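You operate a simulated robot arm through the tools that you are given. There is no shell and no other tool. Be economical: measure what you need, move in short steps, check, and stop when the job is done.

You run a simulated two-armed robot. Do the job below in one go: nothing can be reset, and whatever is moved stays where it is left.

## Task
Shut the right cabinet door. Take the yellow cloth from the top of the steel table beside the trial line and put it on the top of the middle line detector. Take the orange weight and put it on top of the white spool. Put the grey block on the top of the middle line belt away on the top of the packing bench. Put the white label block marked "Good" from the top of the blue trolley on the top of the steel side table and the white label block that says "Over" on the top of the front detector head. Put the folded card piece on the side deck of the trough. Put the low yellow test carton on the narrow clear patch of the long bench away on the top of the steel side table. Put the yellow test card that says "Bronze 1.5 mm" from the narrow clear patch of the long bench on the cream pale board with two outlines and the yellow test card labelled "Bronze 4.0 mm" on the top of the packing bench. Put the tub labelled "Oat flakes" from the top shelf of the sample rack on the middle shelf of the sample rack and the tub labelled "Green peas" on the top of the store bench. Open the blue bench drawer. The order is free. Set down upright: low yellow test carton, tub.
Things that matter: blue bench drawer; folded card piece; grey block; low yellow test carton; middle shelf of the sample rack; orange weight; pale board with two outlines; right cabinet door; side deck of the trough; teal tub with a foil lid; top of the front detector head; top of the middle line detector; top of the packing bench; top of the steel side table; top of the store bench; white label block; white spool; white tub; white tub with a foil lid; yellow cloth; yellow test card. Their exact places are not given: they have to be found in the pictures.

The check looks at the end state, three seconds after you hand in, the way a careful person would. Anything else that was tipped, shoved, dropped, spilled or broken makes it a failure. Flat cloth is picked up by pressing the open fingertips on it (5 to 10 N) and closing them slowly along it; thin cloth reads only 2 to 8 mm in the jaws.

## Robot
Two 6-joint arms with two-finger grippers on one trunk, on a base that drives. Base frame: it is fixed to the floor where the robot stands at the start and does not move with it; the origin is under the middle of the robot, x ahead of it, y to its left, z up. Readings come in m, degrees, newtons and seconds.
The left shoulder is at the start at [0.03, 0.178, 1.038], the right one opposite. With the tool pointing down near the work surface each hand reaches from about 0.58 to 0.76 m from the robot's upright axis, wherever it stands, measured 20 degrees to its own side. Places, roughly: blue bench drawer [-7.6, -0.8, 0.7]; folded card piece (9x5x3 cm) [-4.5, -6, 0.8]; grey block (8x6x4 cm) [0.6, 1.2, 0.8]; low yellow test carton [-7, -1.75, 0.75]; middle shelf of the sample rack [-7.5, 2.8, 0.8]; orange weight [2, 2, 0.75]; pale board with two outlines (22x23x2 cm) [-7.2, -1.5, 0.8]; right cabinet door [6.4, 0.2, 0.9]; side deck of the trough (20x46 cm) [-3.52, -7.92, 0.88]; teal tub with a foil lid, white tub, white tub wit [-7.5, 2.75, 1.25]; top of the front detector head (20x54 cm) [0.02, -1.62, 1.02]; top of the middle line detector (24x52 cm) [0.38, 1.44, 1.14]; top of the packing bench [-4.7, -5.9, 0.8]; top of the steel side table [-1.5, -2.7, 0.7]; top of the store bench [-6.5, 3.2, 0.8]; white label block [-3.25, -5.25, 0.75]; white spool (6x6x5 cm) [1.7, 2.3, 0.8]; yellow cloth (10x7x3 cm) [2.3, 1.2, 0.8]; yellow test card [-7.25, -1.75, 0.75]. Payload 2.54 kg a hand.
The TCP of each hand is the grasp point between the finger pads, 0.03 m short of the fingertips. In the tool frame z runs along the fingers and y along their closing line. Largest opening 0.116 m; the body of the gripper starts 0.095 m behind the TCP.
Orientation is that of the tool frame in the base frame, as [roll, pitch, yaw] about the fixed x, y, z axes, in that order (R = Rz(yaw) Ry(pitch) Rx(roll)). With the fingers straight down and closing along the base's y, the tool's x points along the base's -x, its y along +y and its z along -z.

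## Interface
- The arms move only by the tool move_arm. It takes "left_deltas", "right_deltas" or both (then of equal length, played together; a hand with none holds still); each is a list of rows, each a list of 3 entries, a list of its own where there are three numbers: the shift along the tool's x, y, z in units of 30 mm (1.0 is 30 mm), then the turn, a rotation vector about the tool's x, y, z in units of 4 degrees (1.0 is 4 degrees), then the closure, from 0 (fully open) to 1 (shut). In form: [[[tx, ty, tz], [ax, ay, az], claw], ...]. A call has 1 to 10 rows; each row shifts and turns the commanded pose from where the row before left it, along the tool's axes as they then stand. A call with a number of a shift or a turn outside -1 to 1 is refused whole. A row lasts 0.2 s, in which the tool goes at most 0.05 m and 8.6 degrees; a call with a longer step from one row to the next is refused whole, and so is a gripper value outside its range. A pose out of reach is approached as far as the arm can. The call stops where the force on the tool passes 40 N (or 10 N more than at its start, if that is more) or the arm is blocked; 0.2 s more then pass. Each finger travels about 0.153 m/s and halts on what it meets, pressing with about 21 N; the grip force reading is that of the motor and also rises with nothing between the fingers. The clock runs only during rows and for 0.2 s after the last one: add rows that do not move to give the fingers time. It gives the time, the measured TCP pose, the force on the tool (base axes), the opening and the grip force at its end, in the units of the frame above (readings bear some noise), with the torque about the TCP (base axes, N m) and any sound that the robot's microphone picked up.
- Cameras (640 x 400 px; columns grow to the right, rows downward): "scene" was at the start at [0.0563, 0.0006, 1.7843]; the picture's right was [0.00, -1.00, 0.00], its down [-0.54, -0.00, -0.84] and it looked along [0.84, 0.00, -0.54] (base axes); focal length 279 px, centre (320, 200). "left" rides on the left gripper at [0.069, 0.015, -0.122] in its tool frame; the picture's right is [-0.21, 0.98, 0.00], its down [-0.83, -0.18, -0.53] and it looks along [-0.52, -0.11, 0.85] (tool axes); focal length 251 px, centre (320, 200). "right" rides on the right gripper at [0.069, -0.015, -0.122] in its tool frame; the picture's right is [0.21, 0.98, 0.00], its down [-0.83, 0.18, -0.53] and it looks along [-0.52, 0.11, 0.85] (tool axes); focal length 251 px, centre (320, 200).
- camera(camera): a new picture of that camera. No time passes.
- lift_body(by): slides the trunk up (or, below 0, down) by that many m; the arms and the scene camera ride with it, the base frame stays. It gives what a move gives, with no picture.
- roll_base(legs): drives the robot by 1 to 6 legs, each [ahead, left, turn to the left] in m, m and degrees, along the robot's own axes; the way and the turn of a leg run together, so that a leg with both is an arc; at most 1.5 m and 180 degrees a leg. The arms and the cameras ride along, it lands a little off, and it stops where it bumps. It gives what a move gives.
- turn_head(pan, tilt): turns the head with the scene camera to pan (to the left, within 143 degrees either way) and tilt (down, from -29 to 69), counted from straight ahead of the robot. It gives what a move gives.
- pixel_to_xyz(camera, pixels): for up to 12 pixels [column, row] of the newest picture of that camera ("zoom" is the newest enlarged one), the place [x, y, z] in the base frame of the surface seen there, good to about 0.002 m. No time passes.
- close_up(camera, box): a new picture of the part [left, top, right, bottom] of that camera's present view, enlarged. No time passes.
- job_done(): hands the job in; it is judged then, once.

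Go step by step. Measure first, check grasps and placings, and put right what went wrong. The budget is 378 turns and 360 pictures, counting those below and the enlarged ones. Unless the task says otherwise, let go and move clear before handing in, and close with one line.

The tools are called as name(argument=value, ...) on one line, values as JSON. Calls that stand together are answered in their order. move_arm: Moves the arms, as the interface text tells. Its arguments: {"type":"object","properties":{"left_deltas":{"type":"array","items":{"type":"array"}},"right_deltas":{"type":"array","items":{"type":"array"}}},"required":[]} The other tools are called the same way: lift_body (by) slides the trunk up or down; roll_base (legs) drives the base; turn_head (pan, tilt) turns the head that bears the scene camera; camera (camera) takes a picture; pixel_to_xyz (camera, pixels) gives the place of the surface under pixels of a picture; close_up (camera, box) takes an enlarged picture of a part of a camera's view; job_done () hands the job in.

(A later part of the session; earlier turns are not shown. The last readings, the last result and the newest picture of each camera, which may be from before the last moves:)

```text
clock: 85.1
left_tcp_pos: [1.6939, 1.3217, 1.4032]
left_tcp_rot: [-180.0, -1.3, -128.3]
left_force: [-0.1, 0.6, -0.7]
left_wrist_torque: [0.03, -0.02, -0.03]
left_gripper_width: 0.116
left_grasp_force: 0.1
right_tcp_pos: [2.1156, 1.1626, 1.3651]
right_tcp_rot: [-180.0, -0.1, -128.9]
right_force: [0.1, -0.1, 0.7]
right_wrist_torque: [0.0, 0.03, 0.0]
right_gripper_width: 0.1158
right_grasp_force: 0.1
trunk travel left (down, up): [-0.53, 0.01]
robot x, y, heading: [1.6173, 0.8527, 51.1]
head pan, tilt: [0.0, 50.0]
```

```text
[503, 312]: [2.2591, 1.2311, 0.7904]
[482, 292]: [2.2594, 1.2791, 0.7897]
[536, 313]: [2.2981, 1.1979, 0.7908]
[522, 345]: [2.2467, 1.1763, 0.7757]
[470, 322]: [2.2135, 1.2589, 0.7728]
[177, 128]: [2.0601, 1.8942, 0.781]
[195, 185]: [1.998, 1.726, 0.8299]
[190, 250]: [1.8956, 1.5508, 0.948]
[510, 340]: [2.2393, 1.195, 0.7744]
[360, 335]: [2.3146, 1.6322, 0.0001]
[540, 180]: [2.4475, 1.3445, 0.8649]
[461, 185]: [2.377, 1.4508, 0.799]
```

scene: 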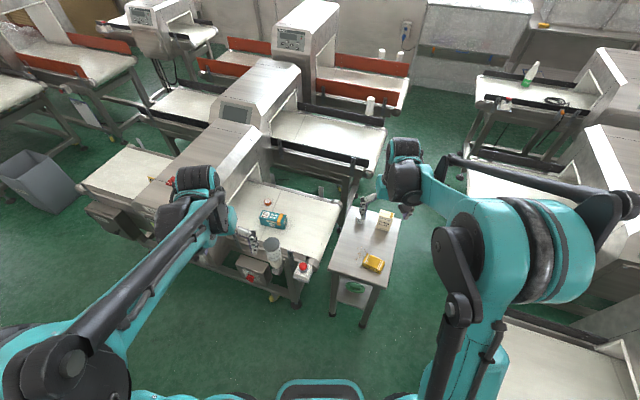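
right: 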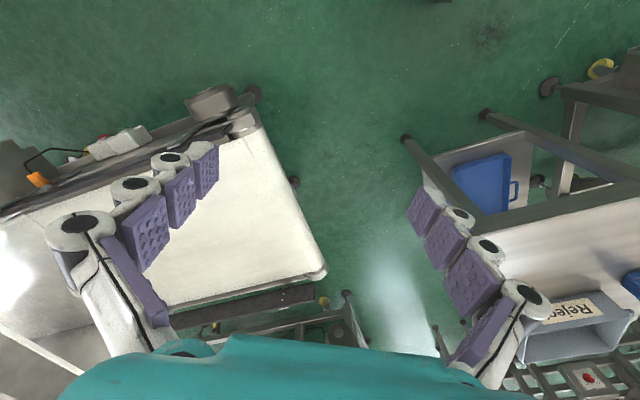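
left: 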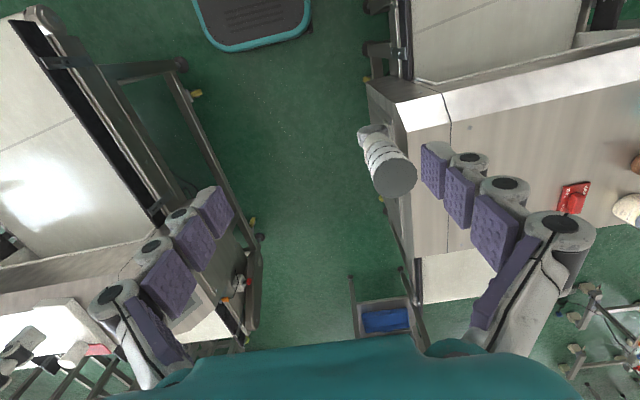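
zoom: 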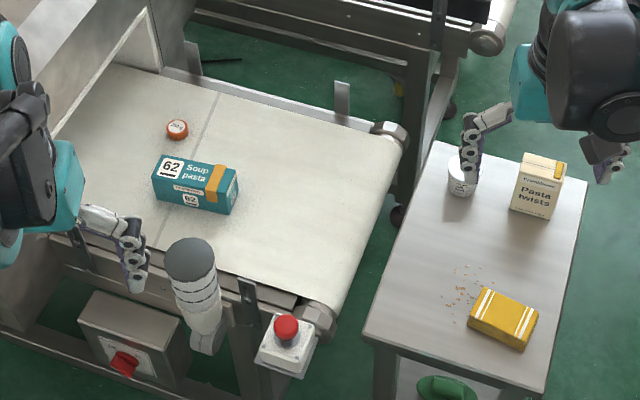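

The cloth is a folded pad with its centre at about (2.254,1.228), top 0.79 and long axis at −64°. I'll lower the trunk and turn the right hand so it closes across the short side.

lift_body(by=-0.28)

move_arm(right_deltas=[[[0, 0, 0.4], [0, 0, -1], 0], [[0, 0, 0.4], [0, 0, -1], 0], [[0, 0, 0.4], [0, 0, -1], 0], [[0, 0, 0.4], [0, 0, -1], 0], [[0, 0, 0.4], [0, 0, -1], 0], [[0, 0, 0.4], [0, 0, -1], 0], [[0, 0, 0.4], [0, 0, -1], 0], [[0, 0, 0.4], [0, 0, -1], 0], [[0, 0, 0.4], [0, 0, -1], 0], [[0, 0, 0.4], [0, 0, -1], 0]])

```text
clock: 87.9
left_tcp_pos: [1.694, 1.3216, 1.1222]
left_tcp_rot: [-180.0, -1.3, -128.3]
left_force: [0.4, 0.2, 0.1]
left_wrist_torque: [0.03, 0.0, -0.02]
left_gripper_width: 0.1158
left_grasp_force: 0.1
right_tcp_pos: [2.1143, 1.1618, 1.0854]
right_tcp_rot: [-180.0, 0.1, -128.9]
right_force: [0.1, 0.3, 0.2]
right_wrist_torque: [0.0, -0.02, 0.01]
right_gripper_width: 0.1162
right_grasp_force: 0.1
trunk travel left (down, up): [-0.25, 0.29]
robot x, y, heading: [1.613, 0.854, 50.9]
head pan, tilt: [0.0, 50.0]
```

```text
clock: 90.1
left_tcp_pos: [1.6926, 1.3226, 1.1235]
left_tcp_rot: [180.0, -1.4, -128.4]
left_force: [-0.7, -0.3, -0.2]
left_wrist_torque: [0.03, 0.03, 0.02]
left_gripper_width: 0.1162
left_grasp_force: 0.1
right_tcp_pos: [2.1149, 1.1631, 0.9641]
right_tcp_rot: [179.9, 0.0, -88.7]
right_force: [0.0, -0.5, -1.2]
right_wrist_torque: [-0.01, -0.01, 0.01]
right_gripper_width: 0.1159
right_grasp_force: 0.0
trunk travel left (down, up): [-0.25, 0.29]
robot x, y, heading: [1.6177, 0.8531, 51.0]
head pan, tilt: [0.0, 50.0]
```

Turning the remaining 24° and moving over the cloth.

move_arm(right_deltas=[[[0, 0, 0.3], [0, 0, -1], 0], [[0, 0, 0.3], [0, 0, -1], 0], [[0, 0, 0.3], [0, 0, -1], 0], [[0, 0, 0.3], [0, 0, -1], 0], [[0, -0.55, 0.3], [0, 0, -1], 0], [[0, -0.55, 0.3], [0, 0, -1], 0], [[0, -1, 0], [0, 0, 0], 0], [[0, -1, 0], [0, 0, 0], 0], [[0, -1, 0], [0, 0, 0], 0], [[0, -1, 0], [0, 0, 0], 0]])

camera(camera="right")

```text
clock: 92.3
left_tcp_pos: [1.6928, 1.3211, 1.1229]
left_tcp_rot: [179.9, -1.3, -128.3]
left_force: [0.3, -0.7, 0.4]
left_wrist_torque: [-0.01, 0.03, 0.02]
left_gripper_width: 0.1158
left_grasp_force: 0.0
right_tcp_pos: [2.2575, 1.2232, 0.9115]
right_tcp_rot: [-179.9, 0.0, -65.0]
right_force: [0.5, 0.5, 0.2]
right_wrist_torque: [-0.02, 0.03, 0.0]
right_gripper_width: 0.116
right_grasp_force: 0.0
trunk travel left (down, up): [-0.25, 0.29]
robot x, y, heading: [1.6196, 0.8501, 51.3]
head pan, tilt: [0.0, 50.0]
```

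```text
334 pictures are left
```

right: 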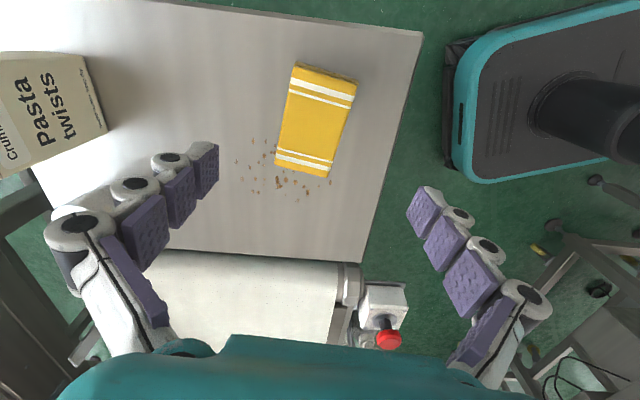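

The pad lies between the fingers in the view; I'll measure its corners from here for the exact centre.

pixel_to_xyz(camera="right", pixels=[[296, 68], [355, 84], [278, 162], [327, 174], [315, 120], [250, 220]])

```text
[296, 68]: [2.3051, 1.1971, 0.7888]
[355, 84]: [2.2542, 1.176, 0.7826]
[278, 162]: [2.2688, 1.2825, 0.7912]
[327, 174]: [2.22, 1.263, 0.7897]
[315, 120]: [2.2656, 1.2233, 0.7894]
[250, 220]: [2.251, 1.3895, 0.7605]
```

Centre (2.262,1.230). I'll descend and close on it.

move_arm(right_deltas=[[[-0.13, -0.23, 0.8], [0, 0, 0.6], 0], [[0, 0, 1], [0, 0, 0], 0], [[0, 0, 1], [0, 0, 0], 0], [[0, 0, 0.95], [0, 0, 0], 0], [[0, 0, 0], [0, 0, 0], 0.5], [[0, 0, 0], [0, 0, 0], 1], [[0, 0, 0], [0, 0, 0], 1], [[0, 0, 0], [0, 0, 0], 1]])

camera(camera="right")

```text
clock: 94.1
left_tcp_pos: [1.694, 1.3217, 1.1229]
left_tcp_rot: [-180.0, -1.2, -128.3]
left_force: [0.4, 0.4, 0.3]
left_wrist_torque: [0.02, 0.05, 0.01]
left_gripper_width: 0.116
left_grasp_force: 0.1
right_tcp_pos: [2.2597, 1.2302, 0.7985]
right_tcp_rot: [-179.9, 0.1, -67.3]
right_force: [0.2, 0.0, 0.1]
right_wrist_torque: [0.02, 0.02, 0.0]
right_gripper_width: 0.0639
right_grasp_force: 20.8
trunk travel left (down, up): [-0.25, 0.29]
robot x, y, heading: [1.6189, 0.8545, 51.0]
head pan, tilt: [0.0, 50.0]
```

```text
333 pictures are left
```

right: 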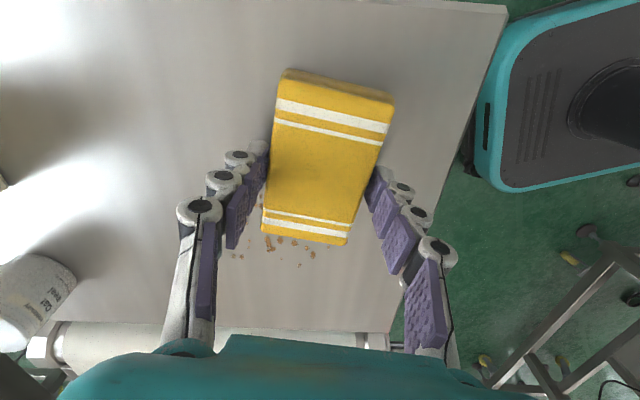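

The cloth is held at 64 mm. I'll lift it clear and measure the trial line's near side for positioning.

move_arm(right_deltas=[[[0, 0, -1], [0, 0, 0], 1], [[0, 0, -1], [0, 0, 0], 1], [[0, 0, -1], [0, 0, 0], 1], [[0, 0, -1], [0, 0, 0], 1], [[0, 0, -1], [0, 0, 0], 1], [[0, 0, -1], [0, 0, 0], 1], [[0, 0, -1], [0, 0, 0], 1], [[0, 0, -1], [0, 0, 0], 1], [[0, 0, -1], [0, 0, 0], 1], [[0, 0, -1], [0, 0, 0], 1]])

camera(camera="scene")

pixel_to_xyz(camera="scene", pixels=[[250, 278], [235, 272], [298, 303], [272, 297], [100, 230], [125, 245], [205, 262], [268, 202], [300, 268], [315, 275], [280, 285], [85, 190]])

```text
clock: 96.3
left_tcp_pos: [1.6928, 1.3218, 1.1241]
left_tcp_rot: [179.9, -1.3, -128.3]
left_force: [0.6, -0.6, -0.2]
left_wrist_torque: [0.01, -0.03, -0.01]
left_gripper_width: 0.1161
left_grasp_force: 0.0
right_tcp_pos: [2.2581, 1.2285, 1.0995]
right_tcp_rot: [-179.9, -0.1, -67.2]
right_force: [-0.1, 0.0, 0.2]
right_wrist_torque: [0.01, -0.01, 0.01]
right_gripper_width: 0.0642
right_grasp_force: 20.9
trunk travel left (down, up): [-0.25, 0.29]
robot x, y, heading: [1.6165, 0.853, 51.3]
head pan, tilt: [0.0, 50.0]
```

```text
332 pictures are left
```

scene: 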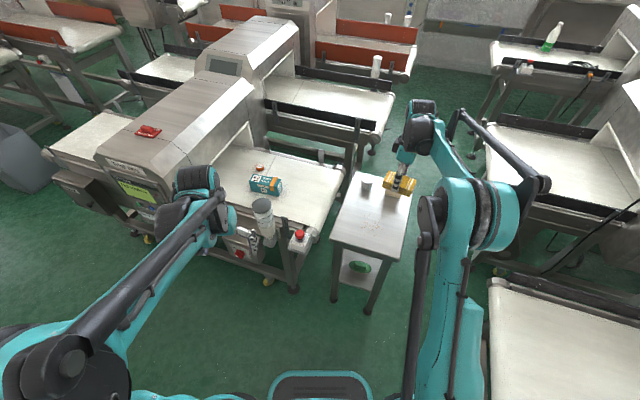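

```text
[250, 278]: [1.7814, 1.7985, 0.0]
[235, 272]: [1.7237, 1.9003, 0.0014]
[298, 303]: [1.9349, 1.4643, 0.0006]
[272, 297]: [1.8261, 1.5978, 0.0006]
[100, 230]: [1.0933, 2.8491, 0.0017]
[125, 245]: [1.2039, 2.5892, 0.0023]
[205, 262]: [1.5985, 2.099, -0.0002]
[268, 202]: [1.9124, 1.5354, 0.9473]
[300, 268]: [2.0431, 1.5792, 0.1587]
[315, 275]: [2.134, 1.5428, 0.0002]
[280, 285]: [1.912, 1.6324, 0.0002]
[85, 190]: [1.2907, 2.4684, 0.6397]
```

The stand-off line is clear. I'll raise the trunk a bit and move beside the trial line, facing the belt.

lift_body(by=0.2)

roll_base(legs=[[0.41, 0.33, 0], [0, 0, -22]])

turn_head(pan=30, tilt=45)

camera(camera="scene")

camera(camera="left")

```text
clock: 98.5
left_tcp_pos: [1.6934, 1.3222, 1.3225]
left_tcp_rot: [180.0, -1.3, -128.3]
left_force: [-0.3, 0.3, -0.2]
left_wrist_torque: [-0.05, 0.01, -0.01]
left_gripper_width: 0.1159
left_grasp_force: 0.2
right_tcp_pos: [2.2589, 1.2287, 1.2979]
right_tcp_rot: [-180.0, 0.0, -67.3]
right_force: [0.3, -1.0, -0.6]
right_wrist_torque: [0.02, 0.04, 0.04]
right_gripper_width: 0.0638
right_grasp_force: 21.4
trunk travel left (down, up): [-0.45, 0.09]
robot x, y, heading: [1.6157, 0.849, 50.8]
head pan, tilt: [0.0, 50.0]
```

```text
clock: 102.7
left_tcp_pos: [1.862, 1.7859, 1.3227]
left_tcp_rot: [180.0, -1.3, -150.0]
left_force: [-0.2, -0.9, -0.2]
left_wrist_torque: [-0.03, -0.02, 0.02]
left_gripper_width: 0.1162
left_grasp_force: 0.0
right_tcp_pos: [2.3532, 1.49, 1.2983]
right_tcp_rot: [-179.9, 0.0, -89.2]
right_force: [0.1, 0.4, -1.1]
right_wrist_torque: [0.0, -0.01, -0.02]
right_gripper_width: 0.0642
right_grasp_force: 20.9
trunk travel left (down, up): [-0.45, 0.09]
robot x, y, heading: [1.6214, 1.3796, 29.7]
head pan, tilt: [0.0, 50.0]
```

```text
clock: 103.6
left_tcp_pos: [1.8609, 1.786, 1.3231]
left_tcp_rot: [180.0, -1.3, -150.1]
left_force: [0.2, 0.1, -0.3]
left_wrist_torque: [0.0, -0.01, 0.01]
left_gripper_width: 0.1162
left_grasp_force: 0.1
right_tcp_pos: [2.3524, 1.4903, 1.2987]
right_tcp_rot: [-180.0, 0.0, -89.0]
right_force: [-0.8, 0.8, -0.2]
right_wrist_torque: [0.02, -0.01, 0.04]
right_gripper_width: 0.0638
right_grasp_force: 21.0
trunk travel left (down, up): [-0.45, 0.09]
robot x, y, heading: [1.6175, 1.379, 29.3]
head pan, tilt: [30.0, 45.0]
```

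```text
331 pictures are left
```

scene: 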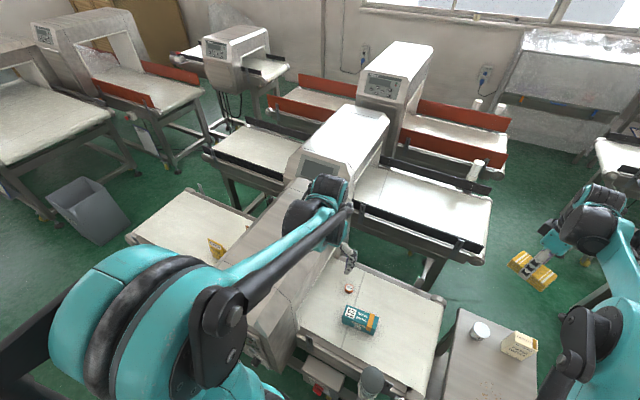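

```text
330 pictures are left
```

left: 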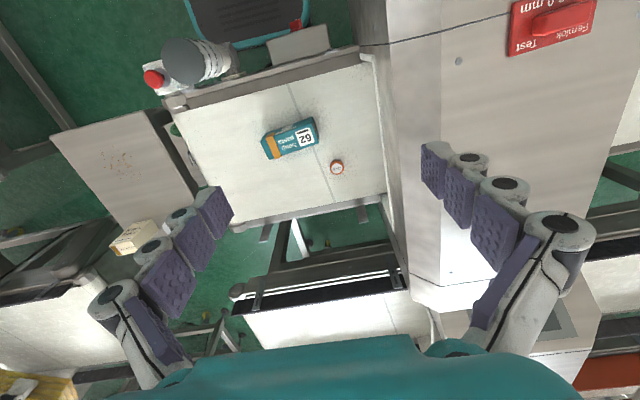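

I'll zoom on the round item in the left-hand view at (337,167) and on the left part of the trial belt.

close_up(camera="left", box=[250, 100, 390, 188])

close_up(camera="scene", box=[110, 170, 300, 290])

```text
4.55 times, centred on (320, 144) of left
```

zoom: 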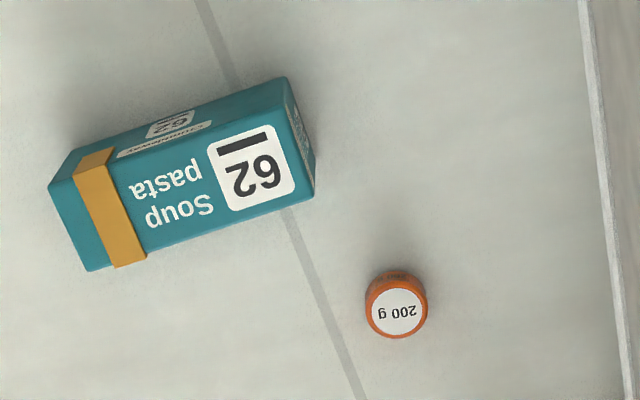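

```text
3.33 times, centred on (205, 230) of scene
```

zoom: 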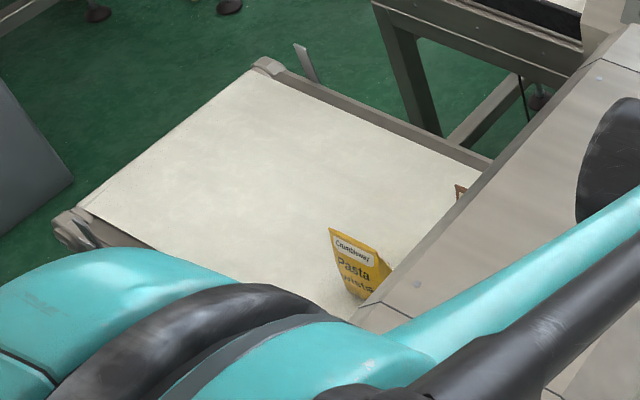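

The 200 g orange weight is at (337,167) in the left view. I'll measure it.

pixel_to_xyz(camera="left", pixels=[[337, 165], [331, 167], [343, 167], [337, 173], [337, 160], [345, 180], [316, 140], [372, 120]])

```text
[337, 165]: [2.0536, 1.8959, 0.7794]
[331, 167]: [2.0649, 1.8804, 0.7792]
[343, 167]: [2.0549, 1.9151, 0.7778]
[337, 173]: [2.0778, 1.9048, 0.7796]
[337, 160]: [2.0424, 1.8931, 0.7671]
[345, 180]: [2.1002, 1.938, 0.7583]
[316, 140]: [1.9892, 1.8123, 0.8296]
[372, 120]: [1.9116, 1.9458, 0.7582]
```

The weight's centre is (2.060,1.898), top 0.779, and the detector side is 0.11 m away. I'll lower the trunk and bring the left hand above it.

lift_body(by=-0.2)

move_arm(left_deltas=[[[-0.76, 0, 0.8], [0, 0, 0], 0.3], [[-0.76, 0, 0.8], [0, 0, 0], 0.3], [[-0.76, 0, 0.8], [0, 0, 0], 0.3], [[-0.76, 0, 0.8], [0, 0, 0], 0.3], [[-0.76, 0, 0.8], [0, 0, 0], 0.3], [[-0.76, 0, 0.8], [0, 0, 0], 0.3], [[-0.76, 0, 0.8], [0, 0, 0], 0.3], [[-0.76, 0, 0.8], [0, 0, 0], 0.3], [[-0.76, 0, 0.8], [0, 0, 0], 0.3], [[-0.76, 0, 0.8], [0, 0, 0], 0.3]])

camera(camera="left")

```text
clock: 105.8
left_tcp_pos: [1.8627, 1.786, 1.1234]
left_tcp_rot: [180.0, -1.3, -150.0]
left_force: [0.2, -0.1, 0.4]
left_wrist_torque: [-0.01, -0.02, -0.02]
left_gripper_width: 0.116
left_grasp_force: 0.0
right_tcp_pos: [2.3527, 1.4899, 1.0985]
right_tcp_rot: [-179.9, 0.0, -89.1]
right_force: [0.6, 0.6, -0.1]
right_wrist_torque: [0.0, 0.0, 0.0]
right_gripper_width: 0.0638
right_grasp_force: 21.2
trunk travel left (down, up): [-0.25, 0.29]
robot x, y, heading: [1.6164, 1.3765, 29.2]
head pan, tilt: [30.0, 45.0]
```

```text
clock: 108.0
left_tcp_pos: [2.0538, 1.8965, 0.8781]
left_tcp_rot: [179.9, -1.4, -150.1]
left_force: [0.5, 0.4, 0.4]
left_wrist_torque: [-0.01, 0.01, 0.0]
left_gripper_width: 0.081
left_grasp_force: 0.0
right_tcp_pos: [2.3547, 1.4901, 1.0978]
right_tcp_rot: [179.9, -0.1, -89.1]
right_force: [-0.6, 0.4, 0.0]
right_wrist_torque: [-0.01, 0.0, -0.01]
right_gripper_width: 0.0639
right_grasp_force: 21.1
trunk travel left (down, up): [-0.25, 0.29]
robot x, y, heading: [1.6236, 1.3809, 29.4]
head pan, tilt: [30.0, 45.0]
```

```text
327 pictures are left
```

left: 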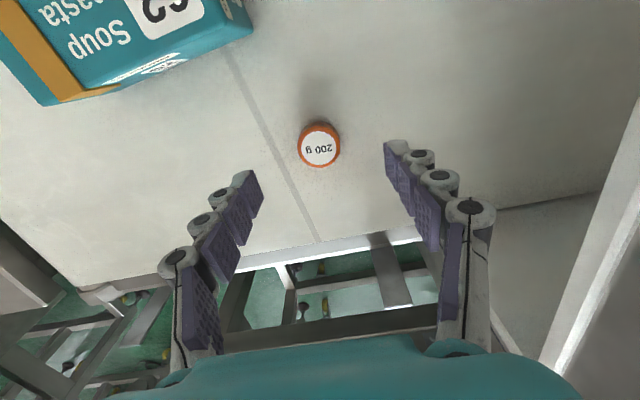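

Weight centred. Descend and close.

move_arm(left_deltas=[[[-0.2, 0, 0.95], [0, 0, 0], 0.3], [[0, 0, 0.95], [0, 0, 0], 0.3], [[0, 0, 0.95], [0, 0, 0], 0.3], [[0, 0, 0], [0, 0, 0], 0.6], [[0, 0, 0], [0, 0, 0], 1], [[0, 0, 0], [0, 0, 0], 1], [[0, 0, 0], [0, 0, 0], 1]])

camera(camera="left")

```text
clock: 109.6
left_tcp_pos: [2.0573, 1.8985, 0.7939]
left_tcp_rot: [179.9, -1.3, -150.0]
left_force: [0.3, 0.3, 0.7]
left_wrist_torque: [-0.04, -0.02, 0.02]
left_gripper_width: 0.039
left_grasp_force: 21.4
right_tcp_pos: [2.3537, 1.4902, 1.0976]
right_tcp_rot: [179.9, -0.1, -89.1]
right_force: [0.2, -0.3, -0.8]
right_wrist_torque: [0.01, 0.0, 0.03]
right_gripper_width: 0.064
right_grasp_force: 21.3
trunk travel left (down, up): [-0.25, 0.29]
robot x, y, heading: [1.6149, 1.3771, 29.1]
head pan, tilt: [30.0, 45.0]
```

```text
326 pictures are left
```

left: 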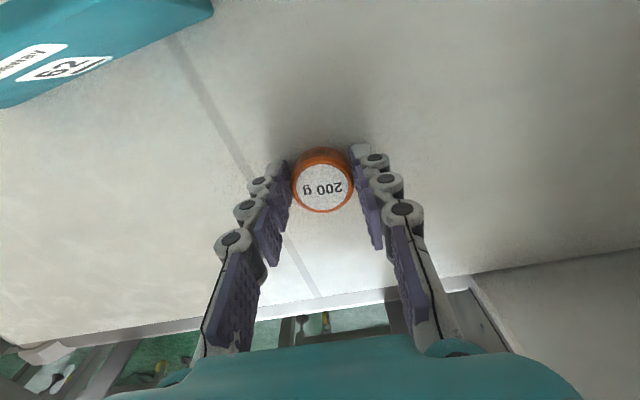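

Held at 39 mm. I'll lift it, raise the trunk, then shift left along the aisle to look for the spool.

move_arm(left_deltas=[[[0, 0, -1], [0, 0, 0], 1], [[0, 0, -1], [0, 0, 0], 1], [[0, 0, -1], [0, 0, 0], 1], [[0, 0, -1], [0, 0, 0], 1], [[0, 0, -1], [0, 0, 0], 1], [[0, 0, -1], [0, 0, 0], 1], [[0.5, 0, -1], [0, 0, 0], 1], [[1, 0, -1], [0, 0, 0], 1], [[1, 0, -1], [0, 0, 0], 1], [[1, 0, -1], [0, 0, 0], 1]])

lift_body(by=0.2)

roll_base(legs=[[-0.15, 0, 0], [0, 0.75, 0]])

turn_head(pan=10, tilt=45)

camera(camera="scene")

```text
clock: 111.8
left_tcp_pos: [1.9705, 1.8498, 1.0956]
left_tcp_rot: [-180.0, -1.2, -150.1]
left_force: [0.0, -1.0, -0.7]
left_wrist_torque: [-0.01, 0.0, 0.0]
left_gripper_width: 0.0391
left_grasp_force: 20.9
right_tcp_pos: [2.3528, 1.489, 1.0991]
right_tcp_rot: [-179.8, 0.0, -89.3]
right_force: [-0.9, 0.1, -0.7]
right_wrist_torque: [0.01, -0.07, -0.03]
right_gripper_width: 0.0638
right_grasp_force: 21.1
trunk travel left (down, up): [-0.25, 0.29]
robot x, y, heading: [1.6159, 1.3797, 29.3]
head pan, tilt: [30.0, 45.0]
```

```text
clock: 114.0
left_tcp_pos: [1.9735, 1.8508, 1.2927]
left_tcp_rot: [-180.0, -1.3, -150.0]
left_force: [-0.3, -0.3, -1.4]
left_wrist_torque: [0.0, -0.01, -0.01]
left_gripper_width: 0.0389
left_grasp_force: 20.6
right_tcp_pos: [2.3529, 1.491, 1.2984]
right_tcp_rot: [-180.0, -0.1, -89.0]
right_force: [0.1, -0.8, -0.4]
right_wrist_torque: [0.01, 0.01, -0.02]
right_gripper_width: 0.0636
right_grasp_force: 21.1
trunk travel left (down, up): [-0.45, 0.09]
robot x, y, heading: [1.6174, 1.379, 29.5]
head pan, tilt: [30.0, 45.0]
```

```text
clock: 119.0
left_tcp_pos: [1.475, 2.4372, 1.2923]
left_tcp_rot: [-179.9, -1.3, -150.4]
left_force: [-0.2, 1.3, -1.4]
left_wrist_torque: [0.0, 0.04, 0.0]
left_gripper_width: 0.0388
left_grasp_force: 20.8
right_tcp_pos: [1.8554, 2.073, 1.2989]
right_tcp_rot: [-180.0, 0.1, -89.4]
right_force: [0.4, 0.2, -0.7]
right_wrist_torque: [0.01, -0.02, 0.03]
right_gripper_width: 0.0638
right_grasp_force: 21.8
trunk travel left (down, up): [-0.45, 0.09]
robot x, y, heading: [1.1175, 1.9629, 29.1]
head pan, tilt: [30.0, 45.0]
```

```text
clock: 119.9
left_tcp_pos: [1.4749, 2.4375, 1.2936]
left_tcp_rot: [180.0, -1.3, -150.4]
left_force: [0.0, 0.1, -2.3]
left_wrist_torque: [0.0, 0.01, 0.0]
left_gripper_width: 0.0392
left_grasp_force: 20.6
right_tcp_pos: [1.8534, 2.074, 1.298]
right_tcp_rot: [179.9, 0.0, -89.4]
right_force: [0.3, 0.2, -0.2]
right_wrist_torque: [0.03, 0.03, -0.01]
right_gripper_width: 0.064
right_grasp_force: 20.9
trunk travel left (down, up): [-0.45, 0.09]
robot x, y, heading: [1.1187, 1.9686, 28.9]
head pan, tilt: [10.0, 45.0]
```

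```text
325 pictures are left
```

scene: 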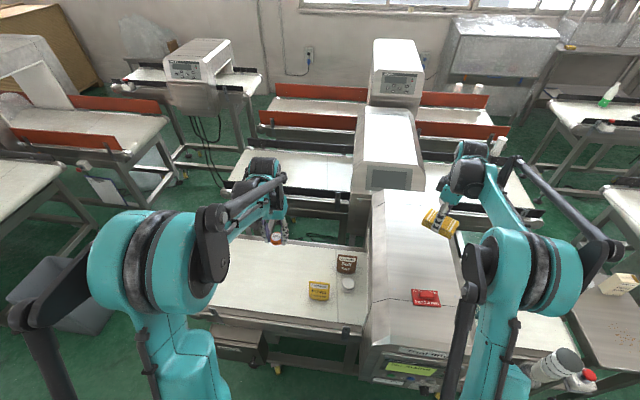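

Now a white round item is visible at (348,284) beside a yellow box (319,290) and a brown one. I'll zoom in.

close_up(camera="scene", box=[290, 245, 386, 305])

pixel_to_xyz(camera="zoom", pixels=[[385, 255], [345, 260], [428, 258], [385, 285], [388, 310], [200, 300], [255, 320], [380, 130], [440, 350], [490, 370], [330, 150], [300, 350]])

```text
6.67 times, centred on (338, 275) of scene
```

zoom: 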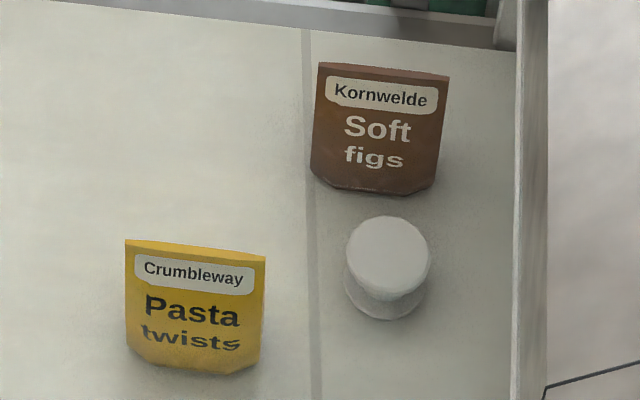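

```text
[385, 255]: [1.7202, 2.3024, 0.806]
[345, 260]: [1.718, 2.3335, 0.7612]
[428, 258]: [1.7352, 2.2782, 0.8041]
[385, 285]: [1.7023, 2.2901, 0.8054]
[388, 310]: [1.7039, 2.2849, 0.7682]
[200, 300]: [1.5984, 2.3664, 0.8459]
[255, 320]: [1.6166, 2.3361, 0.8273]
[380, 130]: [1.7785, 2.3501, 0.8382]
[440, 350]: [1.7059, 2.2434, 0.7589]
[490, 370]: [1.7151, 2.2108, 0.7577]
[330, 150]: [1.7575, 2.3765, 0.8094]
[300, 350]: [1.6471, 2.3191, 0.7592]
```

Spool top centre is (1.720,2.302,0.806). I need the detector top height before lowering, because the right hand hangs over it.

pixel_to_xyz(camera="scene", pixels=[[425, 297], [400, 250], [385, 195], [440, 330], [405, 130], [390, 165], [346, 257], [319, 284]])

roll_base(legs=[[0, 0, -15]])

```text
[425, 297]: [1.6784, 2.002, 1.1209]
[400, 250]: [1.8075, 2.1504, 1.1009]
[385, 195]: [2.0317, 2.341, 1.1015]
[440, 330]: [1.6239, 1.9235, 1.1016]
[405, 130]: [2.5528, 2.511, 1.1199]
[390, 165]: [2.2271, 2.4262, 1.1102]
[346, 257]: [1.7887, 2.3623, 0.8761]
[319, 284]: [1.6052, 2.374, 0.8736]
```

```text
clock: 121.2
left_tcp_pos: [1.5854, 2.3282, 1.2941]
left_tcp_rot: [-179.9, -1.3, -165.6]
left_force: [0.0, -0.1, -2.1]
left_wrist_torque: [0.01, 0.01, -0.01]
left_gripper_width: 0.039
left_grasp_force: 21.1
right_tcp_pos: [1.8554, 1.878, 1.2978]
right_tcp_rot: [179.9, 0.0, -104.5]
right_force: [-0.3, -0.2, -0.5]
right_wrist_torque: [0.01, -0.01, 0.04]
right_gripper_width: 0.0638
right_grasp_force: 20.9
trunk travel left (down, up): [-0.45, 0.09]
robot x, y, heading: [1.1165, 1.9671, 13.9]
head pan, tilt: [10.0, 45.0]
```

Detector top is 1.10. I'll lower the trunk 0.1 and bring the weight over the spool.

lift_body(by=-0.1)

move_arm(left_deltas=[[[-0.6, -0.28, 0.9], [0, 0, 0], 1], [[-0.6, -0.28, 0.9], [0, 0, 0], 1], [[-0.6, -0.28, 0.9], [0, 0, 0], 1], [[-0.6, -0.28, 0.9], [0, 0, 0], 1], [[-0.6, -0.28, 0.9], [0, 0, 0], 1], [[-0.6, -0.28, 0.9], [0, 0, 0], 1], [[-0.53, -0.28, 0.8], [0, 0, 0], 1], [[0, 0, 0.8], [0, 0, 0], 1], [[0, 0, 0.8], [0, 0, 0], 1], [[0, 0, 0.8], [0, 0, 0], 1]])

camera(camera="left")

camera(camera="scene")

```text
clock: 122.5
left_tcp_pos: [1.5838, 2.3275, 1.1939]
left_tcp_rot: [180.0, -1.4, -165.6]
left_force: [0.0, 0.1, -2.2]
left_wrist_torque: [-0.01, 0.04, 0.01]
left_gripper_width: 0.0391
left_grasp_force: 20.9
right_tcp_pos: [1.8552, 1.8779, 1.198]
right_tcp_rot: [-179.9, -0.1, -104.5]
right_force: [0.3, 0.2, -1.1]
right_wrist_torque: [0.01, -0.01, 0.01]
right_gripper_width: 0.0639
right_grasp_force: 21.5
trunk travel left (down, up): [-0.35, 0.19]
robot x, y, heading: [1.1218, 1.9677, 13.9]
head pan, tilt: [10.0, 45.0]
```

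```text
clock: 124.7
left_tcp_pos: [1.7151, 2.3001, 0.9326]
left_tcp_rot: [-179.9, -1.3, -165.5]
left_force: [0.5, -0.4, -1.6]
left_wrist_torque: [0.0, 0.03, 0.02]
left_gripper_width: 0.0387
left_grasp_force: 20.9
right_tcp_pos: [1.8565, 1.8782, 1.1984]
right_tcp_rot: [179.9, 0.0, -104.6]
right_force: [0.9, -0.1, -0.4]
right_wrist_torque: [0.02, 0.0, 0.03]
right_gripper_width: 0.0639
right_grasp_force: 21.2
trunk travel left (down, up): [-0.35, 0.19]
robot x, y, heading: [1.1178, 1.9659, 13.8]
head pan, tilt: [10.0, 45.0]
```

```text
323 pictures are left
```

left: 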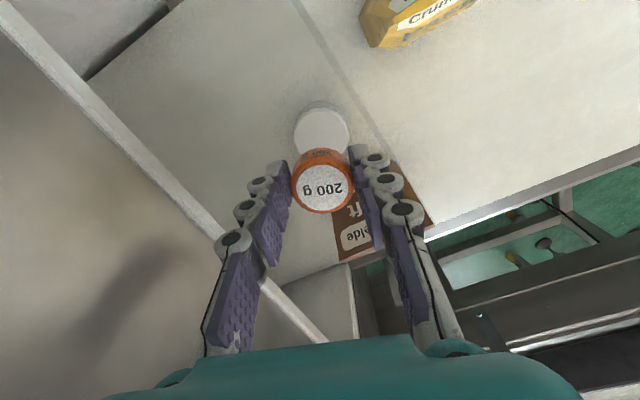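

```text
322 pictures are left
```

scene: 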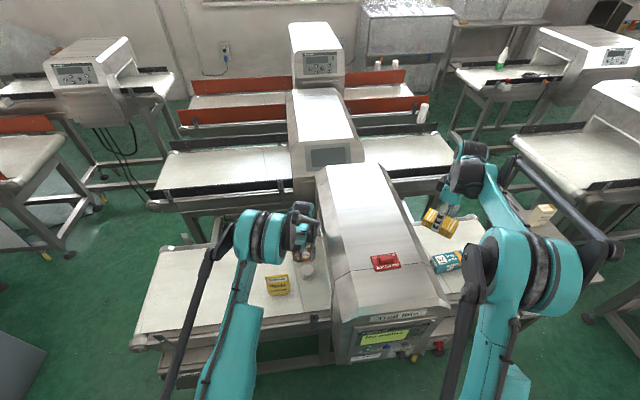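

The brown bag lies ahead of the fingers, not under them. I'll refine the spool centre from this hand view.

pixel_to_xyz(camera="left", pixels=[[298, 130], [346, 130], [322, 110], [322, 125], [322, 140], [350, 215], [400, 190], [322, 104]])

```text
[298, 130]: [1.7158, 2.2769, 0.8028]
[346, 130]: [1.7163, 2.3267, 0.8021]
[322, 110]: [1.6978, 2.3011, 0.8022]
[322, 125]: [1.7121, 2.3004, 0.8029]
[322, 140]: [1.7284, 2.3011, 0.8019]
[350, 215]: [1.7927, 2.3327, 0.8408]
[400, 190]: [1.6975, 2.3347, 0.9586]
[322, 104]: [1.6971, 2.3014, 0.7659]
```

Spool top is 0.8025 and its centre (1.721,2.302). Lowering the weight onto it.

move_arm(left_deltas=[[[-0.28, 0, 0.8], [0, 0, 0], 1], [[0, 0, 0.8], [0, 0, 0], 1], [[0, 0, 0.8], [0, 0, 0], 1], [[0, 0, 0.5], [0, 0, 0], 1], [[0, 0, 0.15], [0, 0, 0], 1], [[0, 0, 0], [0, 0, 0], 1]])

camera(camera="left")

```text
clock: 126.1
left_tcp_pos: [1.7202, 2.3016, 0.8415]
left_tcp_rot: [-180.0, -1.3, -165.6]
left_force: [-0.4, 0.9, -1.5]
left_wrist_torque: [0.03, 0.02, -0.02]
left_gripper_width: 0.0388
left_grasp_force: 20.9
right_tcp_pos: [1.8563, 1.8782, 1.199]
right_tcp_rot: [-180.0, 0.0, -104.5]
right_force: [0.1, 0.0, -0.5]
right_wrist_torque: [0.0, -0.01, 0.01]
right_gripper_width: 0.0642
right_grasp_force: 21.3
trunk travel left (down, up): [-0.35, 0.19]
robot x, y, heading: [1.1152, 1.969, 13.7]
head pan, tilt: [10.0, 45.0]
```

```text
321 pictures are left
```

left: 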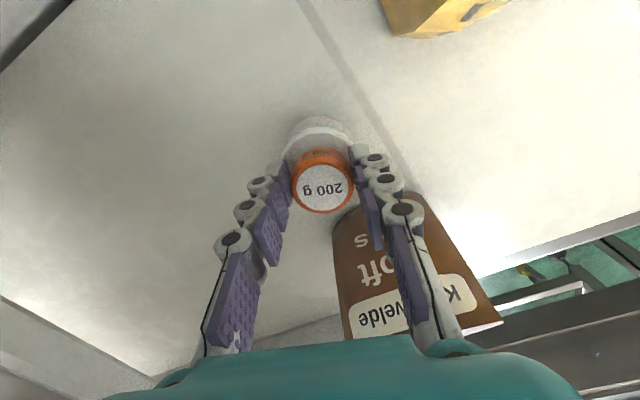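

About 3 mm left. I'll lower that and release.

move_arm(left_deltas=[[[0, 0, 0.06], [0, 0, 0], 1], [[0, 0, 0.06], [0, 0, 0], 1], [[0, 0, 0], [0, 0, 0], 0.62], [[0, 0, 0], [0, 0, 0], 0.55], [[0, 0, 0], [0, 0, 0], 0.45], [[0, 0, 0], [0, 0, 0], 0.45]])

camera(camera="left")

```text
clock: 127.5
left_tcp_pos: [1.7188, 2.3016, 0.838]
left_tcp_rot: [-180.0, -1.2, -165.5]
left_force: [-0.8, -0.4, -0.7]
left_wrist_torque: [-0.02, -0.04, 0.02]
left_gripper_width: 0.064
left_grasp_force: 0.0
right_tcp_pos: [1.8565, 1.8782, 1.1975]
right_tcp_rot: [-180.0, -0.1, -104.5]
right_force: [0.4, -0.2, -0.2]
right_wrist_torque: [-0.01, -0.01, 0.03]
right_gripper_width: 0.064
right_grasp_force: 21.5
trunk travel left (down, up): [-0.35, 0.19]
robot x, y, heading: [1.1212, 1.9642, 14.0]
head pan, tilt: [10.0, 45.0]
```

```text
320 pictures are left
```

left: 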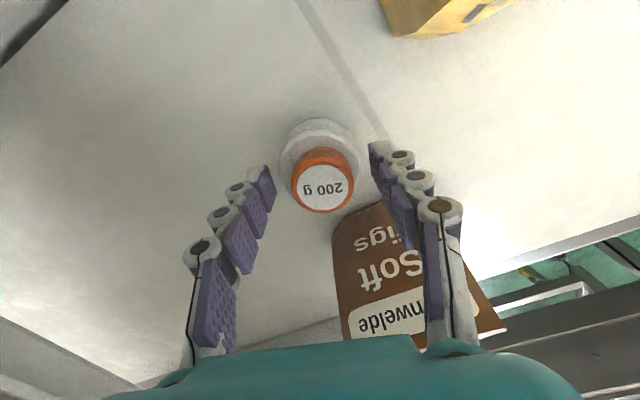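

The weight rests centred on the spool. I'll raise the left hand, lift the trunk, step back to the aisle middle and turn toward the middle detector.

move_arm(left_deltas=[[[0, 0, -1], [0, 0, 0], 0.45], [[0, 0, -1], [0, 0, 0], 0.45], [[0, 0, -1], [0, 0, 0], 0.45], [[0, 0, -1], [0, 0, 0], 0.45], [[0, 0, -1], [0, 0, 0], 0.3], [[0, 0, -1], [0, 0, 0], 0], [[0, 0, -1], [0, 0, 0], 0], [[0.6, 0, -1], [0, 0, 0], 0], [[1, 0, -1], [0, 0, 0], 0], [[1, 0, -1], [0, 0, 0], 0]])

lift_body(by=0.18)

camera(camera="left")

roll_base(legs=[[-0.07, -0.267, 0], [0, 0, -165], [0.08, 0, 0]])

turn_head(pan=0, tilt=50)

camera(camera="scene")

```text
clock: 129.7
left_tcp_pos: [1.647, 2.2842, 1.141]
left_tcp_rot: [180.0, -1.3, -165.5]
left_force: [0.8, 0.0, -0.1]
left_wrist_torque: [0.02, -0.06, 0.01]
left_gripper_width: 0.1159
left_grasp_force: 0.1
right_tcp_pos: [1.854, 1.8773, 1.1995]
right_tcp_rot: [-179.9, 0.1, -104.6]
right_force: [-0.5, 0.5, -0.6]
right_wrist_torque: [0.0, -0.02, 0.03]
right_gripper_width: 0.0638
right_grasp_force: 21.0
trunk travel left (down, up): [-0.35, 0.19]
robot x, y, heading: [1.1197, 1.9674, 13.8]
head pan, tilt: [10.0, 45.0]
```

```text
clock: 131.7
left_tcp_pos: [1.6502, 2.2846, 1.3193]
left_tcp_rot: [-179.9, -1.4, -165.4]
left_force: [0.0, 0.0, 0.1]
left_wrist_torque: [0.01, -0.03, -0.01]
left_gripper_width: 0.1162
left_grasp_force: 0.0
right_tcp_pos: [1.8569, 1.8789, 1.3781]
right_tcp_rot: [179.9, 0.0, -104.5]
right_force: [0.3, 0.1, -0.8]
right_wrist_torque: [0.01, 0.0, -0.01]
right_gripper_width: 0.0641
right_grasp_force: 21.4
trunk travel left (down, up): [-0.53, 0.01]
robot x, y, heading: [1.1164, 1.9677, 14.0]
head pan, tilt: [10.0, 45.0]
```

```text
319 pictures are left
```

left: 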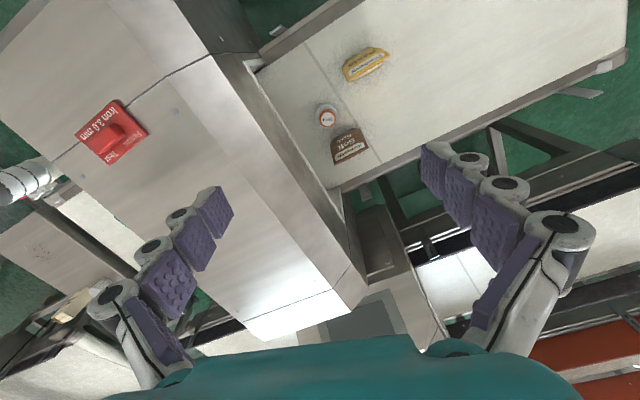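

```text
clock: 141.1
left_tcp_pos: [0.5992, 1.23, 1.3208]
left_tcp_rot: [-180.0, -1.2, 27.6]
left_force: [0.6, -0.5, -0.5]
left_wrist_torque: [-0.01, -0.03, 0.04]
left_gripper_width: 0.1159
left_grasp_force: 0.2
right_tcp_pos: [0.3042, 1.5791, 1.3791]
right_tcp_rot: [-179.9, 0.0, 88.6]
right_force: [-0.1, -0.2, 0.0]
right_wrist_torque: [0.01, 0.0, -0.01]
right_gripper_width: 0.0638
right_grasp_force: 20.9
trunk travel left (down, up): [-0.53, 0.01]
robot x, y, heading: [1.0415, 1.6578, -152.9]
head pan, tilt: [10.0, 45.0]
```

```text
clock: 141.8
left_tcp_pos: [0.594, 1.2279, 1.3181]
left_tcp_rot: [179.9, -1.4, 27.7]
left_force: [-0.9, 0.8, 0.0]
left_wrist_torque: [0.04, -0.04, 0.03]
left_gripper_width: 0.1162
left_grasp_force: 0.1
right_tcp_pos: [0.3013, 1.5768, 1.3779]
right_tcp_rot: [180.0, -0.1, 88.6]
right_force: [-0.5, -0.2, -0.3]
right_wrist_torque: [-0.02, -0.04, 0.03]
right_gripper_width: 0.0638
right_grasp_force: 20.3
trunk travel left (down, up): [-0.53, 0.01]
robot x, y, heading: [1.0425, 1.6592, -153.0]
head pan, tilt: [0.0, 50.0]
```

```text
318 pictures are left
```

scene: 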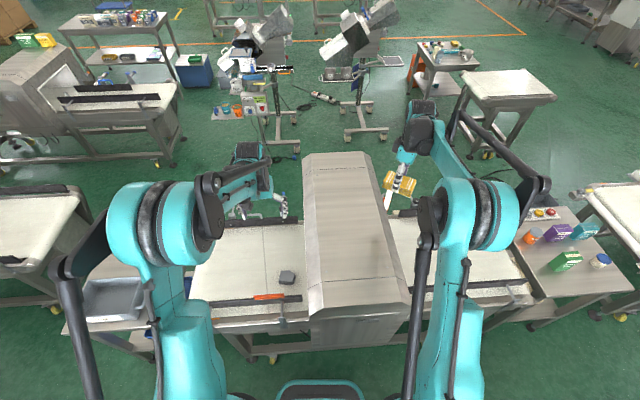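

The detector top is at (345,230) and the grey block at (287,276). I'll measure both.

pixel_to_xyz(camera="scene", pixels=[[338, 160], [345, 200], [350, 240], [355, 275], [312, 230], [388, 230], [287, 274], [278, 280], [295, 280], [287, 284], [265, 297], [245, 305]])

camera(camera="left")

```text
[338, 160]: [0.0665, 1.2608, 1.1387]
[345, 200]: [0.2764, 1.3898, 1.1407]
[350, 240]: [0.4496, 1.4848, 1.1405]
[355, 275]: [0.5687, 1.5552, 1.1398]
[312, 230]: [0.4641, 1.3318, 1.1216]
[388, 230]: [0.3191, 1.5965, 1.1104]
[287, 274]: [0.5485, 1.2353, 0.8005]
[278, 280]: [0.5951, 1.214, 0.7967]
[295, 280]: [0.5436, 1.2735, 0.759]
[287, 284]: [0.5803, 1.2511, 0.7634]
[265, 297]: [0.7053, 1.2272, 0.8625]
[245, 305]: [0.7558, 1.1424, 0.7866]
```

```text
317 pictures are left
```

left: 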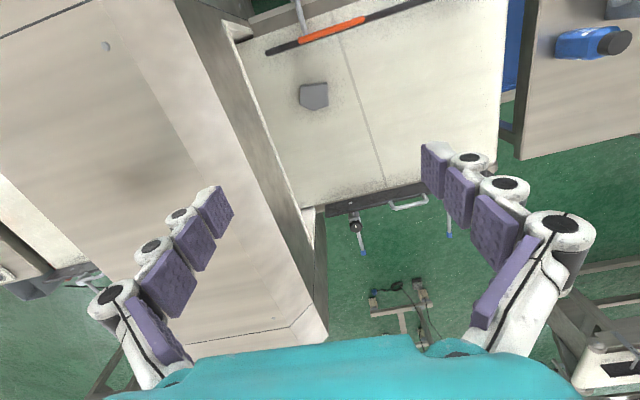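

Cloth target is about (0.40,1.46) on the flat top at 1.1405. I'll move the right hand there and measure the block's surroundings from the left camera.

move_arm(right_deltas=[[[-0.95, 0.85, 0.2], [0, 0, 0], 1], [[-0.95, 0.85, 0.2], [0, 0, 0], 1], [[-0.95, 0.85, 0.2], [0, 0, 0], 1], [[-0.95, 0.85, 0.2], [0, 0, 0], 1], [[0, 0, 1], [0, 0, 0], 1], [[0, 0, 1], [0, 0, 0], 1], [[0, 0, 1], [0, 0, 0], 1], [[0, 0, 1], [0, 0, 0], 1], [[0, 0, 1], [0, 0, 0], 1], [[0, 0, 0.5], [0, 0, 0], 1]])

pixel_to_xyz(camera="left", pixels=[[300, 85], [325, 83], [328, 98], [302, 100], [328, 107], [306, 110], [314, 92], [300, 175], [268, 100], [262, 80], [310, 205], [340, 130]])

camera(camera="right")

```text
clock: 144.0
left_tcp_pos: [0.5972, 1.2283, 1.3195]
left_tcp_rot: [179.9, -1.3, 27.5]
left_force: [-0.8, -1.0, -0.9]
left_wrist_torque: [0.04, 0.01, 0.01]
left_gripper_width: 0.1156
left_grasp_force: 0.1
right_tcp_pos: [0.4011, 1.4589, 1.1886]
right_tcp_rot: [-179.9, 0.0, 88.6]
right_force: [0.0, 0.1, -1.0]
right_wrist_torque: [-0.03, -0.05, 0.01]
right_gripper_width: 0.0639
right_grasp_force: 20.9
trunk travel left (down, up): [-0.53, 0.01]
robot x, y, heading: [1.0431, 1.659, -153.1]
head pan, tilt: [0.0, 50.0]
```

```text
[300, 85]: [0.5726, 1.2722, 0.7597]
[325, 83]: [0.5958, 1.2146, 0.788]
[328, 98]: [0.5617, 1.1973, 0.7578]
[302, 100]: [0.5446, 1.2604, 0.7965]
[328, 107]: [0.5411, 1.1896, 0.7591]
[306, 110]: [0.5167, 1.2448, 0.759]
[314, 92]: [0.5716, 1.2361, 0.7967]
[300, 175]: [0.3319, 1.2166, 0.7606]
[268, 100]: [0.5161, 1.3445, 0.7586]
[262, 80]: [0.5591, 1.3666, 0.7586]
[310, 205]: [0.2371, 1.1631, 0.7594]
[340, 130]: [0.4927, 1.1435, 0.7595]
```

```text
316 pictures are left
```

right: 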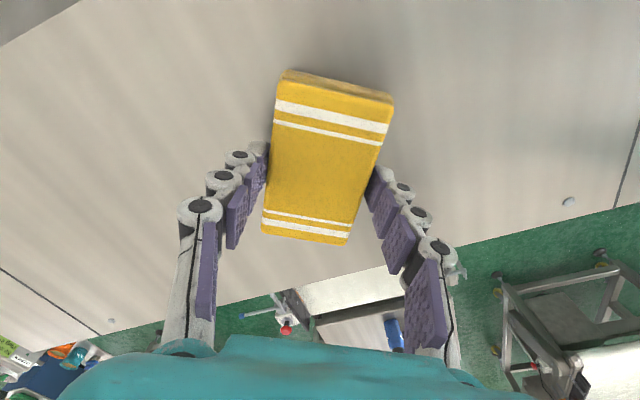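

Lowering the cloth the last 8 mm and releasing; I'll also zoom on the block.

move_arm(right_deltas=[[[0, 0, 0.14], [0, 0, 0], 1], [[0, 0, 0.14], [0, 0, 0], 1], [[0, 0, 0.05], [0, 0, 0], 0.5], [[0, 0, 0], [0, 0, 0], 0.3], [[0, 0, 0], [0, 0, 0], 0], [[0, 0, 0], [0, 0, 0], 0]])

camera(camera="right")

close_up(camera="left", box=[250, 50, 410, 150])

```text
clock: 145.4
left_tcp_pos: [0.5982, 1.228, 1.3196]
left_tcp_rot: [179.9, -1.4, 27.6]
left_force: [0.4, 0.1, 0.9]
left_wrist_torque: [-0.01, 0.0, -0.01]
left_gripper_width: 0.1157
left_grasp_force: 0.1
right_tcp_pos: [0.4017, 1.4599, 1.1781]
right_tcp_rot: [180.0, 0.1, 88.5]
right_force: [-0.1, -0.2, -0.2]
right_wrist_torque: [0.0, 0.0, -0.02]
right_gripper_width: 0.1159
right_grasp_force: 0.1
trunk travel left (down, up): [-0.53, 0.01]
robot x, y, heading: [1.0437, 1.6571, -152.8]
head pan, tilt: [0.0, 50.0]
```

```text
315 pictures are left
```

right: 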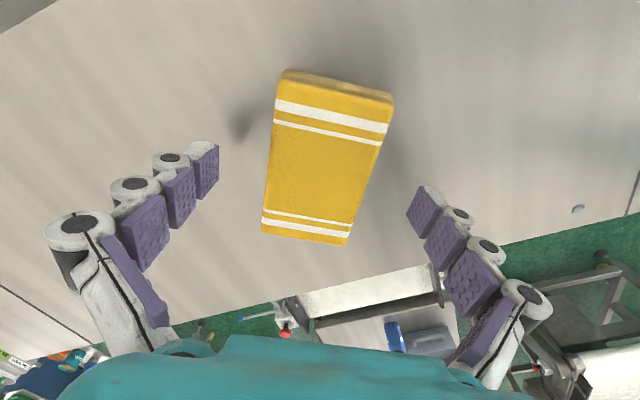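

```text
4.00 times, centred on (330, 100) of left
```

zoom: 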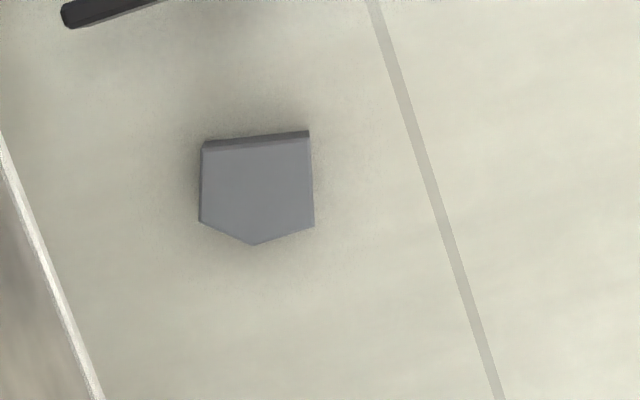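

The cloth lies on the detector top. Now the block's top corners.

pixel_to_xyz(camera="zoom", pixels=[[207, 153], [306, 142], [311, 223], [252, 240], [203, 220], [255, 190], [60, 300], [95, 390], [20, 190]])

```text
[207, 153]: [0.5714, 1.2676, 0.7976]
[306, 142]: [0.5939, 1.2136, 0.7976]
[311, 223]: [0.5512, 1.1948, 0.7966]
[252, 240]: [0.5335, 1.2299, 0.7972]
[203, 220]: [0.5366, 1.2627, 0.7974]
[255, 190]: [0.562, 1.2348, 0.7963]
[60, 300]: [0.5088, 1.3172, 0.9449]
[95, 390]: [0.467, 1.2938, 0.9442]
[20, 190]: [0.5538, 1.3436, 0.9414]
```

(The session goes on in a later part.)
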